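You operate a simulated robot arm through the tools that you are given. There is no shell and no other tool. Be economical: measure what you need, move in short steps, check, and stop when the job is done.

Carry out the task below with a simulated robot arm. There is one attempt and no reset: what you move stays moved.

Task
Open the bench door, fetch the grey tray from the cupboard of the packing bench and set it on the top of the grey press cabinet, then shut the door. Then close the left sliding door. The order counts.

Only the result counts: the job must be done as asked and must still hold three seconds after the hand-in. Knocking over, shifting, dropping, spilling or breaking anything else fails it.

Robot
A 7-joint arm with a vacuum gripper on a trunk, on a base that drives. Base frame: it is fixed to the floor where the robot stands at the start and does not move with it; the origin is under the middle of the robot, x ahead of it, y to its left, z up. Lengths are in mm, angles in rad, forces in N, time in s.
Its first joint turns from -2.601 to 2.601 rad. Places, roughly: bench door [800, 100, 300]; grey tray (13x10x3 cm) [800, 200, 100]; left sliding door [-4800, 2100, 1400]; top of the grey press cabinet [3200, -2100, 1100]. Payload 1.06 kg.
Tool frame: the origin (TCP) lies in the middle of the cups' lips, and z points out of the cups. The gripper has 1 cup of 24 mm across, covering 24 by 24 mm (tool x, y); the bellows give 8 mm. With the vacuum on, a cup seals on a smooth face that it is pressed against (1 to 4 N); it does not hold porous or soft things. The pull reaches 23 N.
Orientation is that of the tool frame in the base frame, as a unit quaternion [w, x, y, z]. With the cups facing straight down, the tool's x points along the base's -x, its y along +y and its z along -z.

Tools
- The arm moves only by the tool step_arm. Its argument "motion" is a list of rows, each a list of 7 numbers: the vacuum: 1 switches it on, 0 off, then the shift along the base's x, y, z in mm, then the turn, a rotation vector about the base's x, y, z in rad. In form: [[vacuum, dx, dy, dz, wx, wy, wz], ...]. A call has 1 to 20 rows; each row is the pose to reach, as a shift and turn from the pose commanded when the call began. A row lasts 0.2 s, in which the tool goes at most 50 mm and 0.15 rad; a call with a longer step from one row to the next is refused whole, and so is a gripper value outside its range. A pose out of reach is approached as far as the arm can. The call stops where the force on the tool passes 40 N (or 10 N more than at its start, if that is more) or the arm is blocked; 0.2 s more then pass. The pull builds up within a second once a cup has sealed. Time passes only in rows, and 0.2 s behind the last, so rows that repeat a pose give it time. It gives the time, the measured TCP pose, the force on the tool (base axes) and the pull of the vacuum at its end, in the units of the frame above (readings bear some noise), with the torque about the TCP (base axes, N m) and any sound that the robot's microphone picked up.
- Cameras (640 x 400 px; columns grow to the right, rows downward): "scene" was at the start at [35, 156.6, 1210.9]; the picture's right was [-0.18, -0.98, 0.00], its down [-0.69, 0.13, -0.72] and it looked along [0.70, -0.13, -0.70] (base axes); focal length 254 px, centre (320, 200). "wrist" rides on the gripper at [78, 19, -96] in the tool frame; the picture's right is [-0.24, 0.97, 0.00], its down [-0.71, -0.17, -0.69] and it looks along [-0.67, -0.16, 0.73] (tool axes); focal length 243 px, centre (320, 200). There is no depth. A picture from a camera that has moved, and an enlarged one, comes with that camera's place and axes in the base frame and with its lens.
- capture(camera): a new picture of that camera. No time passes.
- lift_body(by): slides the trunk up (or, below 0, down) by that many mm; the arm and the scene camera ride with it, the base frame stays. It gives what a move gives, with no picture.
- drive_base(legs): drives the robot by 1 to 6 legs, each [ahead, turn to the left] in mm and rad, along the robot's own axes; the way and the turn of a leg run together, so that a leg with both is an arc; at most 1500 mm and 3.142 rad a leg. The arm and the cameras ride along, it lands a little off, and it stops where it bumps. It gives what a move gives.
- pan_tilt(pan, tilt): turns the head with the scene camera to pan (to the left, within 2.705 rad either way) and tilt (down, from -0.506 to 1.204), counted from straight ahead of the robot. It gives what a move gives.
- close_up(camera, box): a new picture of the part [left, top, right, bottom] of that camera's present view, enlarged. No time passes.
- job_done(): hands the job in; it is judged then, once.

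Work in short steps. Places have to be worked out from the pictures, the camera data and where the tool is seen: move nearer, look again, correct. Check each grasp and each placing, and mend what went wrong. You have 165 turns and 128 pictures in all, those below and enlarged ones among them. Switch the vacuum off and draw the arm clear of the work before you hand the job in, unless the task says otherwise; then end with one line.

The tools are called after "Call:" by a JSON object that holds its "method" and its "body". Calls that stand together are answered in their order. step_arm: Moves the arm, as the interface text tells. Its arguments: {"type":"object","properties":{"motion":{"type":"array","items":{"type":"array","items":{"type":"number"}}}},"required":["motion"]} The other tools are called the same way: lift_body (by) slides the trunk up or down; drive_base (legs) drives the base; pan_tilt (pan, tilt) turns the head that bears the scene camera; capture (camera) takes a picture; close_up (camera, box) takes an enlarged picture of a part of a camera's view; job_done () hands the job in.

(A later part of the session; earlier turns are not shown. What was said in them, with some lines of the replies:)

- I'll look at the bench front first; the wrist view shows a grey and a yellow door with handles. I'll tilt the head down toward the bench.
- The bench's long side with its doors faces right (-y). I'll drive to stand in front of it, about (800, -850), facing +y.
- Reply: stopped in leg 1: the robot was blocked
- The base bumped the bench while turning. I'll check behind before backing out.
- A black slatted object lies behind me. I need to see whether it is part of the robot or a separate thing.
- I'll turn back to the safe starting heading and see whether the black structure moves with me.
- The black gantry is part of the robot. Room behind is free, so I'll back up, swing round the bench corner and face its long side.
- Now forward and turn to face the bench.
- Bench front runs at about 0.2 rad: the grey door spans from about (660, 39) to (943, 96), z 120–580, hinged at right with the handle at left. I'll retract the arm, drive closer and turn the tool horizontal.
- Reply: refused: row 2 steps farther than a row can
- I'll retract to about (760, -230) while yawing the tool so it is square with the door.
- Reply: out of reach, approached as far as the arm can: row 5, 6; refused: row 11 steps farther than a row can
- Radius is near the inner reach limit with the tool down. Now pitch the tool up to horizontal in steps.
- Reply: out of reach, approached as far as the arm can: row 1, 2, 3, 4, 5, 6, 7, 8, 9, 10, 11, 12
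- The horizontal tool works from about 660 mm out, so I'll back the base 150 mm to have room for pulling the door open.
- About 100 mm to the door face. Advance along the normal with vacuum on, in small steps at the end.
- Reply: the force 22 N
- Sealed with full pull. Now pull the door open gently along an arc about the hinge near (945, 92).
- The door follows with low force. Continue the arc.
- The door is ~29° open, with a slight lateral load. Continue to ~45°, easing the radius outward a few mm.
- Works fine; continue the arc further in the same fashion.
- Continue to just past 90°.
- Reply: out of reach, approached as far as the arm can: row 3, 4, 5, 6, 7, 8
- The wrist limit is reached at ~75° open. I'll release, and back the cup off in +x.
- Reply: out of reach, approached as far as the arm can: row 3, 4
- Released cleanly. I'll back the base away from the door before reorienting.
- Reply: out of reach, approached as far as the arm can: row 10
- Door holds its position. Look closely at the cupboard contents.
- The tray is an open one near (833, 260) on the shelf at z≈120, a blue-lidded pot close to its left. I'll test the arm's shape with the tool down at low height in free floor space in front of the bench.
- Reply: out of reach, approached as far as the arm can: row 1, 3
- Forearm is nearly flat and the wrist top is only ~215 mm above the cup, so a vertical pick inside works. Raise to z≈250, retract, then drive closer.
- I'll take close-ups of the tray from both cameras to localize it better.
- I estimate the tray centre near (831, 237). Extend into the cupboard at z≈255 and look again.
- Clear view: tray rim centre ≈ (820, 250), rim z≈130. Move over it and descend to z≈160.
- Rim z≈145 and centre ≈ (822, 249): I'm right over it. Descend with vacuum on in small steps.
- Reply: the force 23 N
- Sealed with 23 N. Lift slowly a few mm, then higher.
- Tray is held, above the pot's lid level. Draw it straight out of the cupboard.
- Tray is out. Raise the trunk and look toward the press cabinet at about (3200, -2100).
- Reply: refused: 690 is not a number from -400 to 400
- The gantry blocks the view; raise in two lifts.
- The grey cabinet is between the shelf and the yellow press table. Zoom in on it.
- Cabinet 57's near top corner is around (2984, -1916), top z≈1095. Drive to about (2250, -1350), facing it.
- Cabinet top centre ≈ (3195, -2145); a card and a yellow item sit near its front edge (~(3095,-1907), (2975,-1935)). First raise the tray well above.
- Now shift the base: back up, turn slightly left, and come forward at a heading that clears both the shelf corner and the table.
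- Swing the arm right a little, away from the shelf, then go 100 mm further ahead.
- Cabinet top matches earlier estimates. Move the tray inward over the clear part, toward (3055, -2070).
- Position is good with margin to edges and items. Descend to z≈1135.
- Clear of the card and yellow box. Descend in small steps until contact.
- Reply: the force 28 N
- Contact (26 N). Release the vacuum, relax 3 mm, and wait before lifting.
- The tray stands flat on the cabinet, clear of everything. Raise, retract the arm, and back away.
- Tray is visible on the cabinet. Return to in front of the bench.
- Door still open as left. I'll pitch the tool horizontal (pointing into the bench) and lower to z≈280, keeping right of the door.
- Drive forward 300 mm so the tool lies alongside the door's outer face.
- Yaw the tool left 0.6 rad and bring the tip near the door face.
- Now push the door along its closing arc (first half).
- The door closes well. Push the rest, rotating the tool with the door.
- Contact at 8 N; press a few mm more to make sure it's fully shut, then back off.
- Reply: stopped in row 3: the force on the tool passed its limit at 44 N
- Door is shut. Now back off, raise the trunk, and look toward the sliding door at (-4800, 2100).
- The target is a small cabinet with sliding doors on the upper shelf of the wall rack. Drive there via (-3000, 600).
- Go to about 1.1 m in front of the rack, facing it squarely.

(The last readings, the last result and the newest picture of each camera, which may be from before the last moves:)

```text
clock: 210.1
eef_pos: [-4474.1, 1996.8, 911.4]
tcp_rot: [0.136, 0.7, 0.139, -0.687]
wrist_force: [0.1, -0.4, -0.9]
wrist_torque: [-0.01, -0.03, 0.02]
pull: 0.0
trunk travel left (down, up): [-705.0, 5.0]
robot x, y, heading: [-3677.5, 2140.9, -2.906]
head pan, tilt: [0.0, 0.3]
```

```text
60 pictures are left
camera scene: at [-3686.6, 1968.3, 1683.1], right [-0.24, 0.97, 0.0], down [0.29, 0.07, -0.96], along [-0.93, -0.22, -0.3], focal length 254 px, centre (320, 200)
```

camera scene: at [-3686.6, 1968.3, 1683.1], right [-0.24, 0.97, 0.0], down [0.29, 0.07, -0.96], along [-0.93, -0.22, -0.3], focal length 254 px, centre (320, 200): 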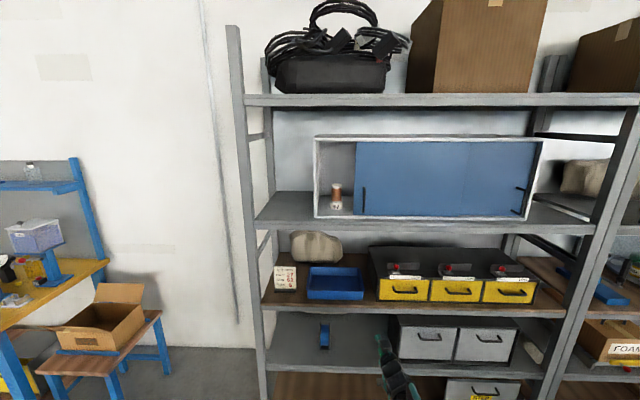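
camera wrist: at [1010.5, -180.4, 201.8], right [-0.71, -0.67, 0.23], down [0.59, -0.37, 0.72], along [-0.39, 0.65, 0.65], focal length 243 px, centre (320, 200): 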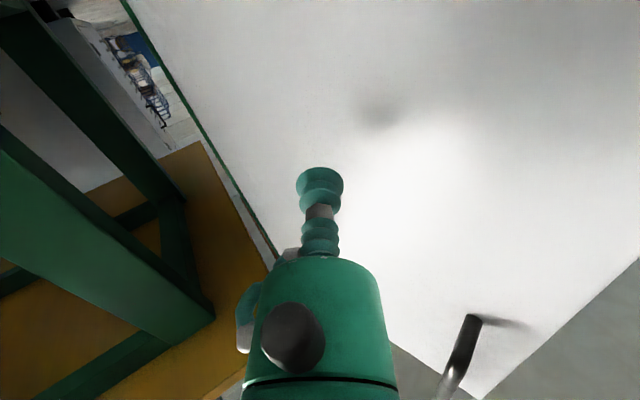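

Call:
{"method": "close_up", "body": {"camera": "scene", "box": [290, 110, 570, 240]}}

```text
2.29 times, centred on (430, 175) of scene
camera zoom: at [-3686.6, 1968.3, 1683.1], right [-0.24, 0.97, 0.0], down [0.29, 0.07, -0.96], along [-0.93, -0.22, -0.3], focal length 581 px, centre (69, 257)
```

zoom: 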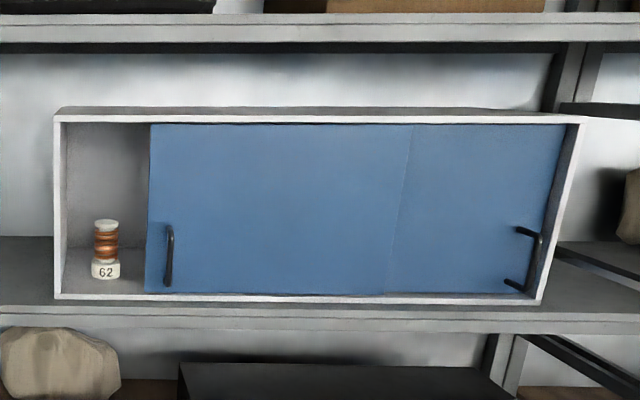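

The cabinet's left door (handle at its left end) is slid right about 160 mm; it needs to slide left. I'll raise the tool to z≈1440 and square it to the cabinet.

Call:
{"method": "step_arm", "body": {"motion": [[0, 0, 0, 45, 0, 0, -0.1], [0, 0, 0, 90, 0, 0, -0.195], [0, 0, 0, 135, 0, 0, -0.195], [0, 0, 0, 180, 0, 0, -0.195], [0, 0, 0, 225, 0, 0, -0.195], [0, 0, 0, 270, 0, 0, -0.195], [0, 0, 0, 315, 0, 0, -0.195], [0, 0, 0, 360, 0, 0, -0.195], [0, 0, 0, 405, 0, 0, -0.195], [0, 0, 0, 450, 0, 0, -0.195], [0, 0, 0, 495, 0, 0, -0.195], [0, 0, 0, 530, 0, 0, -0.195]]}}

Call:
{"method": "capture", "body": {"camera": "scene"}}

Call:
{"method": "capture", "body": {"camera": "wrist"}}

```text
clock: 212.7
eef_pos: [-4475.9, 1999.8, 1441.4]
tcp_rot: [0.069, 0.71, 0.071, -0.697]
wrist_force: [0.2, 0.0, 0.4]
wrist_torque: [0.0, 0.01, 0.01]
pull: 0.1
out of reach, approached as far as the arm can: row 2, 3, 4, 7
trunk travel left (down, up): [-705.0, 5.0]
robot x, y, heading: [-3682.9, 2138.1, -2.907]
head pan, tilt: [0.0, 0.3]
```

```text
58 pictures are left
camera scene: at [-3686.5, 1968.3, 1683.0], right [-0.24, 0.97, 0.0], down [0.29, 0.07, -0.96], along [-0.93, -0.22, -0.3], focal length 254 px, centre (320, 200)
```

scene: 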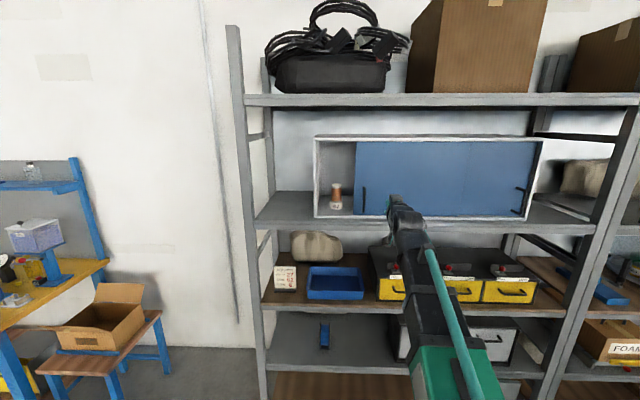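

```text
57 pictures are left
camera wrist: at [-4378.5, 2001.1, 1364.0], right [0.19, -0.95, 0.23], down [0.63, 0.3, 0.72], along [-0.76, 0.01, 0.65], focal length 243 px, centre (320, 200)
```

wrist: 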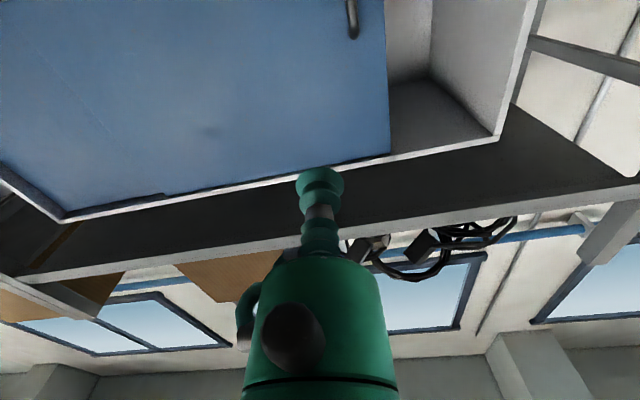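

Good alignment. Drive forward 200 mm; the tip should end ~120 mm from the door.

Call:
{"method": "drive_base", "body": {"legs": [[200, 0]]}}

Call:
{"method": "capture", "body": {"camera": "wrist"}}

Call:
{"method": "capture", "body": {"camera": "scene"}}

```text
clock: 214.3
eef_pos: [-4672.1, 1949.9, 1441.0]
tcp_rot: [0.069, 0.711, 0.071, -0.697]
wrist_force: [0.7, 0.6, -0.8]
wrist_torque: [0.04, 0.0, 0.03]
pull: 0.0
trunk travel left (down, up): [-705.0, 5.0]
robot x, y, heading: [-3873.2, 2099.9, -2.903]
head pan, tilt: [0.0, 0.3]
```

```text
56 pictures are left
camera wrist: at [-4574.4, 1952.2, 1362.9], right [0.19, -0.95, 0.23], down [0.62, 0.3, 0.72], along [-0.76, 0.01, 0.65], focal length 243 px, centre (320, 200)
```

wrist: 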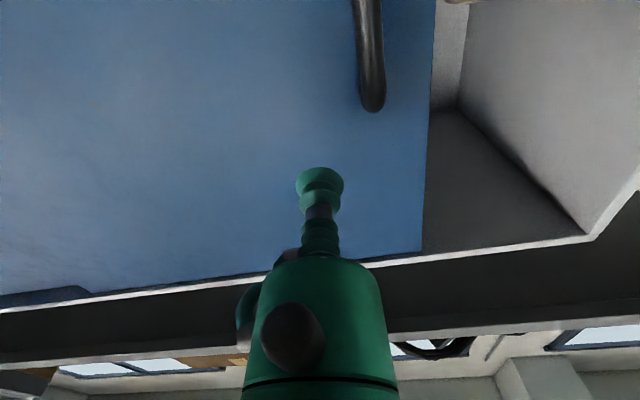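

```text
55 pictures are left
camera scene: at [-3882.6, 1920.6, 1683.0], right [-0.24, 0.97, 0.0], down [0.29, 0.07, -0.95], along [-0.93, -0.23, -0.3], focal length 254 px, centre (320, 200)
```

scene: 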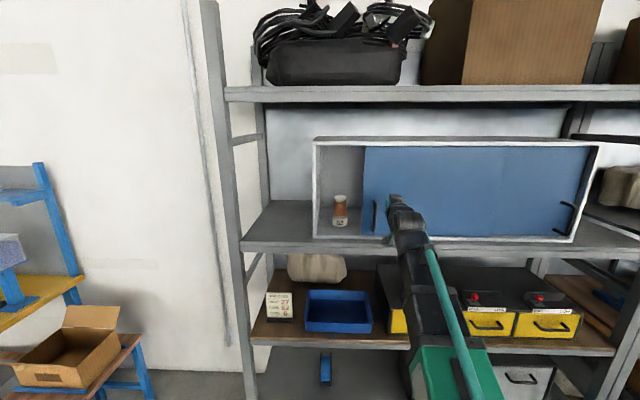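

The handle is at about (-4702, 1910); I'll shift 70 mm right of it before approaching the face.

Call:
{"method": "step_arm", "body": {"motion": [[0, -7, 35, 0, 0, 0, 0], [0, -14, 70, 0, 0, 0, 0], [1, -34, 66, 0, 0, 0, 0], [1, -49, 63, 0, 0, 0, 0]]}}

Call:
{"method": "capture", "body": {"camera": "wrist"}}

```text
clock: 215.3
eef_pos: [-4719.9, 2014.2, 1439.8]
tcp_rot: [0.069, 0.71, 0.071, -0.697]
wrist_force: [0.6, -0.7, -0.3]
wrist_torque: [0.0, 0.03, -0.04]
pull: 0.1
trunk travel left (down, up): [-705.0, 5.0]
robot x, y, heading: [-3871.2, 2097.4, -2.901]
head pan, tilt: [0.0, 0.3]
```

```text
54 pictures are left
camera wrist: at [-4621.8, 2016.4, 1362.8], right [0.19, -0.95, 0.23], down [0.62, 0.3, 0.72], along [-0.76, 0.01, 0.65], focal length 243 px, centre (320, 200)
```

wrist: 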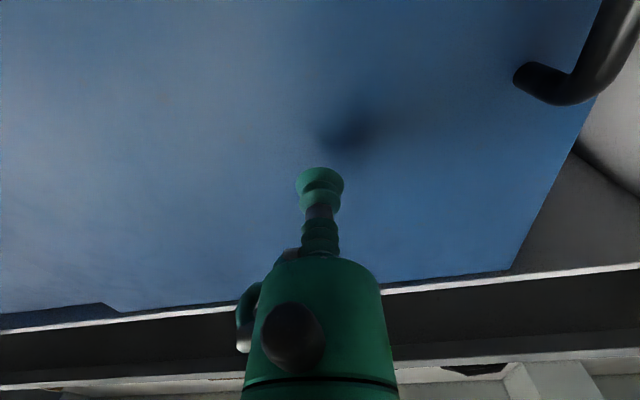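

Approach in small steps with vacuum on, watching force.

Call:
{"method": "step_arm", "body": {"motion": [[1, -8, -1.6, 0, 0, 0, 0], [1, -14, -2.8, 0, 0, 0, 0], [1, -18, -3.6, 0, 0, 0, 0]]}}

```text
clock: 216.1
eef_pos: [-4737.5, 2010.8, 1439.9]
tcp_rot: [0.069, 0.709, 0.071, -0.698]
wrist_force: [0.4, 0.0, -0.1]
wrist_torque: [-0.02, -0.02, 0.01]
pull: 0.1
trunk travel left (down, up): [-705.0, 5.0]
robot x, y, heading: [-3873.3, 2097.2, -2.897]
head pan, tilt: [0.0, 0.3]
```

Call:
{"method": "step_arm", "body": {"motion": [[1, -4, -0.8, 0, 0, 0, 0], [1, -8, -1.6, 0, 0, 0, 0], [1, -11, -2.2, 0, 0, 0, 0]]}}

Call:
{"method": "capture", "body": {"camera": "wrist"}}

```text
clock: 216.9
eef_pos: [-4749.4, 2006.6, 1440.9]
tcp_rot: [0.069, 0.71, 0.07, -0.697]
wrist_force: [-2.4, -0.7, -1.3]
wrist_torque: [-0.03, 0.05, 0.0]
pull: 22.8
trunk travel left (down, up): [-705.0, 5.0]
robot x, y, heading: [-3874.3, 2094.9, -2.903]
head pan, tilt: [0.0, 0.3]
```

```text
53 pictures are left
camera wrist: at [-4651.8, 2009.7, 1363.5], right [0.19, -0.95, 0.23], down [0.62, 0.3, 0.72], along [-0.76, 0.01, 0.65], focal length 243 px, centre (320, 200)
```

wrist: 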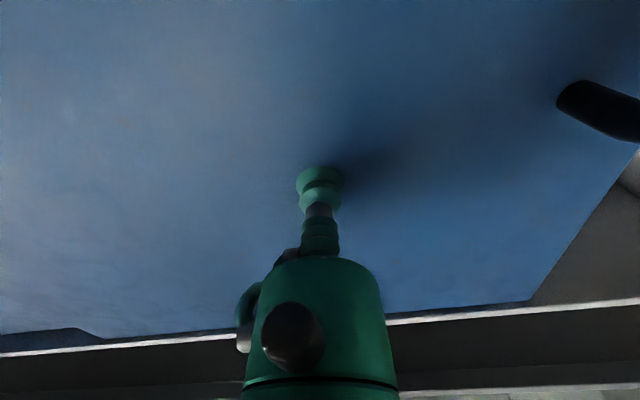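

Sealed with almost no contact force. Slide left along (0.195, -0.981), first 40 mm.

Call:
{"method": "step_arm", "body": {"motion": [[1, 1, -5, 0, 0, 0, 0], [1, 2.5, -13, 0, 0, 0, 0], [1, 5, -26, 0, 0, 0, 0], [1, 7.8, -39, 0, 0, 0, 0]]}}

Call:
{"method": "capture", "body": {"camera": "scene"}}

```text
clock: 217.9
eef_pos: [-4741.7, 1965.7, 1440.7]
tcp_rot: [0.07, 0.71, 0.071, -0.697]
wrist_force: [-3.6, -2.9, -3.5]
wrist_torque: [0.07, 0.07, 0.02]
pull: 22.9
trunk travel left (down, up): [-705.0, 5.0]
robot x, y, heading: [-3875.9, 2094.6, -2.907]
head pan, tilt: [0.0, 0.3]
```

```text
52 pictures are left
camera scene: at [-3881.9, 1920.2, 1683.0], right [-0.24, 0.97, 0.0], down [0.29, 0.07, -0.96], along [-0.93, -0.23, -0.3], focal length 254 px, centre (320, 200)
```

scene: 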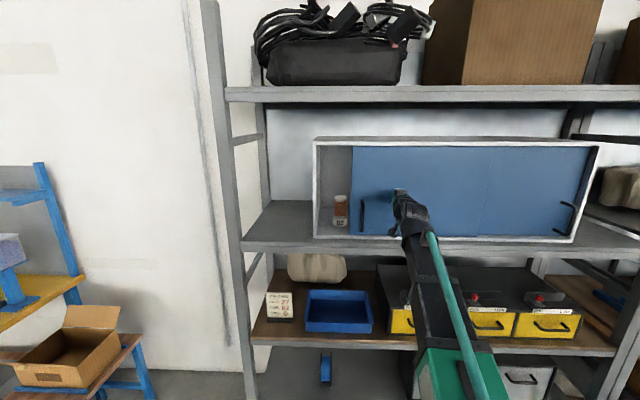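

The door slides. ~110 mm remain; continue 90 mm.

Call:
{"method": "step_arm", "body": {"motion": [[1, 2.9, -14.7, 0, 0, 0, 0], [1, 5.9, -29.4, 0, 0, 0, 0], [1, 8.8, -44, 0, 0, 0, 0], [1, 11.7, -58.9, 0, 0, 0, 0], [1, 14.6, -73.6, 0, 0, 0, 0], [1, 17.6, -88.3, 0, 0, 0, 0]]}}

Call:
{"method": "close_up", "body": {"camera": "scene", "box": [290, 120, 450, 250]}}

```text
clock: 219.3
eef_pos: [-4722.8, 1879.2, 1440.5]
tcp_rot: [0.069, 0.71, 0.071, -0.698]
wrist_force: [-1.8, -2.7, -2.1]
wrist_torque: [0.03, 0.09, -0.01]
pull: 22.9
trunk travel left (down, up): [-705.0, 5.0]
robot x, y, heading: [-3876.1, 2097.1, -2.9]
head pan, tilt: [0.0, 0.3]
```

```text
3.08 times, centred on (370, 185) of scene
camera zoom: at [-3881.4, 1920.2, 1683.0], right [-0.24, 0.97, 0.0], down [0.29, 0.07, -0.96], along [-0.93, -0.23, -0.3], focal length 782 px, centre (166, 246)
```

zoom: 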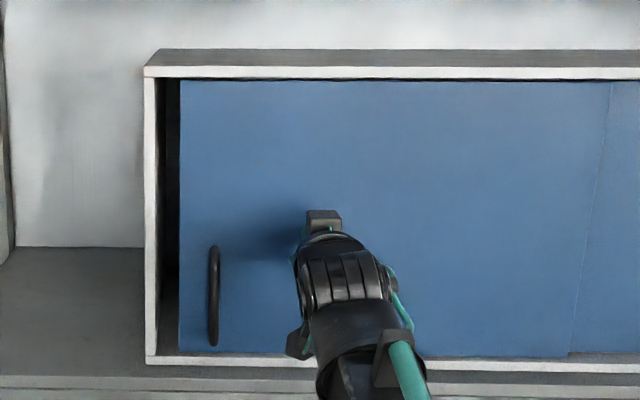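

About 25 mm remain. Close the last bit in small increments.

Call:
{"method": "step_arm", "body": {"motion": [[1, 2, -10, 0, 0, 0, 0], [1, 3.7, -18.6, 0, 0, 0, 0], [1, 4.7, -23.5, 0, 0, 0, 0]]}}

Call:
{"method": "close_up", "body": {"camera": "scene", "box": [290, 120, 450, 250]}}

```text
clock: 220.1
eef_pos: [-4717.8, 1855.6, 1441.4]
tcp_rot: [0.069, 0.711, 0.071, -0.697]
wrist_force: [1.6, -0.5, -10.8]
wrist_torque: [0.02, 0.09, 0.03]
pull: 23.1
trunk travel left (down, up): [-705.0, 5.0]
robot x, y, heading: [-3872.8, 2097.9, -2.903]
head pan, tilt: [0.0, 0.3]
```

```text
3.08 times, centred on (370, 185) of scene
camera zoom: at [-3881.9, 1920.4, 1682.9], right [-0.24, 0.97, 0.0], down [0.29, 0.07, -0.96], along [-0.93, -0.23, -0.3], focal length 782 px, centre (166, 246)
```

zoom: 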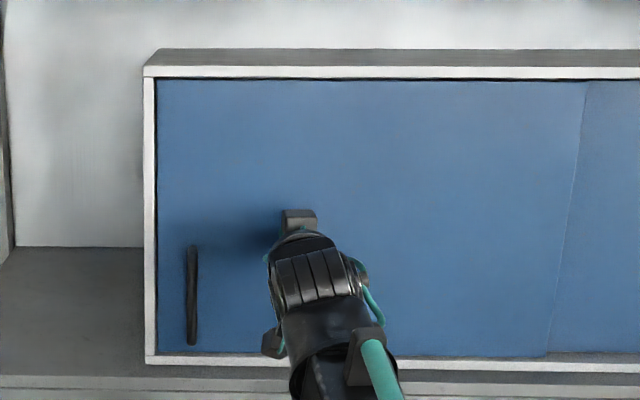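

Looks nearly flush; push a few more mm until it meets the stop.

Call:
{"method": "step_arm", "body": {"motion": [[1, 0.4, -2, -1, 0, 0, 0], [1, 0.8, -4, -1, 0, 0, 0], [1, 1, -5, -1, 0, 0, 0]]}}

```text
clock: 220.9
eef_pos: [-4719.1, 1854.3, 1440.5]
tcp_rot: [0.07, 0.71, 0.07, -0.698]
wrist_force: [-1.1, 10.7, -1.4]
wrist_torque: [-0.12, 0.13, 0.15]
pull: 23.3
trunk travel left (down, up): [-705.0, 5.0]
robot x, y, heading: [-3875.2, 2095.5, -2.908]
head pan, tilt: [0.0, 0.3]
```

The door is against its stop (10.7 N reaction). Release and withdraw straight out.

Call:
{"method": "step_arm", "body": {"motion": [[0, 0, 1, 0, 0, 0, 0], [0, 0, 2, 0, 0, 0, 0], [0, 0, 2, 0, 0, 0, 0], [0, 5, 3, 0, 0, 0, 0], [0, 15, 5, 0, 0, 0, 0], [0, 45, 11, 0, 0, 0, 0], [0, 85, 19, 0, 0, 0, 0]]}}

Call:
{"method": "drive_base", "body": {"legs": [[-350, 0]]}}

Call:
{"method": "capture", "body": {"camera": "scene"}}

Call:
{"method": "close_up", "body": {"camera": "scene", "box": [290, 110, 570, 240]}}

```text
clock: 222.5
eef_pos: [-4631.1, 1870.5, 1440.7]
tcp_rot: [0.069, 0.71, 0.07, -0.698]
wrist_force: [-1.2, -0.2, -0.9]
wrist_torque: [-0.02, -0.02, 0.03]
pull: 0.0
trunk travel left (down, up): [-705.0, 5.0]
robot x, y, heading: [-3877.3, 2098.7, -2.903]
head pan, tilt: [0.0, 0.3]
```

```text
clock: 224.8
eef_pos: [-4289.4, 1954.9, 1441.4]
tcp_rot: [0.069, 0.71, 0.071, -0.697]
wrist_force: [-0.1, -0.2, 0.1]
wrist_torque: [-0.01, 0.0, 0.01]
pull: 0.1
trunk travel left (down, up): [-705.0, 5.0]
robot x, y, heading: [-3531.5, 2179.5, -2.907]
head pan, tilt: [0.0, 0.3]
```

```text
49 pictures are left
camera scene: at [-3537.0, 2004.4, 1683.1], right [-0.23, 0.97, 0.0], down [0.29, 0.07, -0.96], along [-0.93, -0.22, -0.29], focal length 254 px, centre (320, 200)
```

scene: 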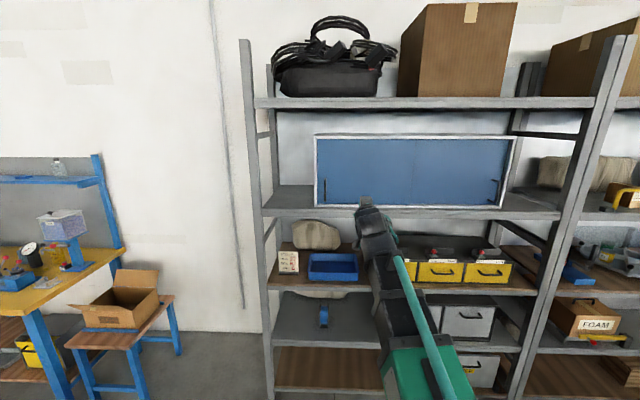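

```text
2.29 times, centred on (430, 175) of scene
camera zoom: at [-3537.0, 2004.4, 1683.1], right [-0.23, 0.97, 0.0], down [0.29, 0.07, -0.96], along [-0.93, -0.22, -0.29], focal length 581 px, centre (69, 257)
```

zoom: 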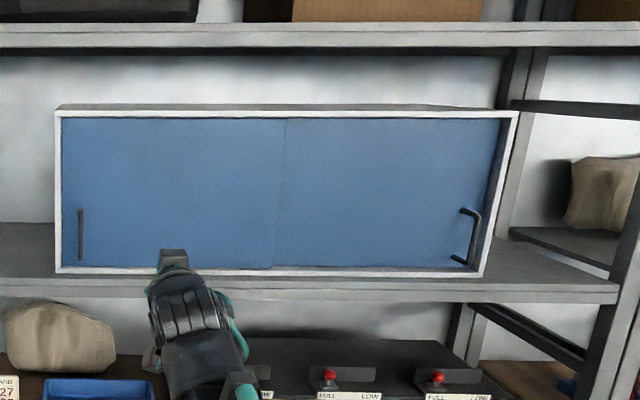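

The left sliding door is fully closed, the vacuum is off and the arm is clear. Handing in.

Call:
{"method": "job_done", "body": {}}

```text
The job is handed in.
```

I opened the bench door, set the grey tray on top of the grey press cabinet, shut the bench door and closed the left sliding door, in that order. The job is handed in; early on the base bumped something, probably the packing bench, while turning, and I saw no sign afterwards that it had moved.
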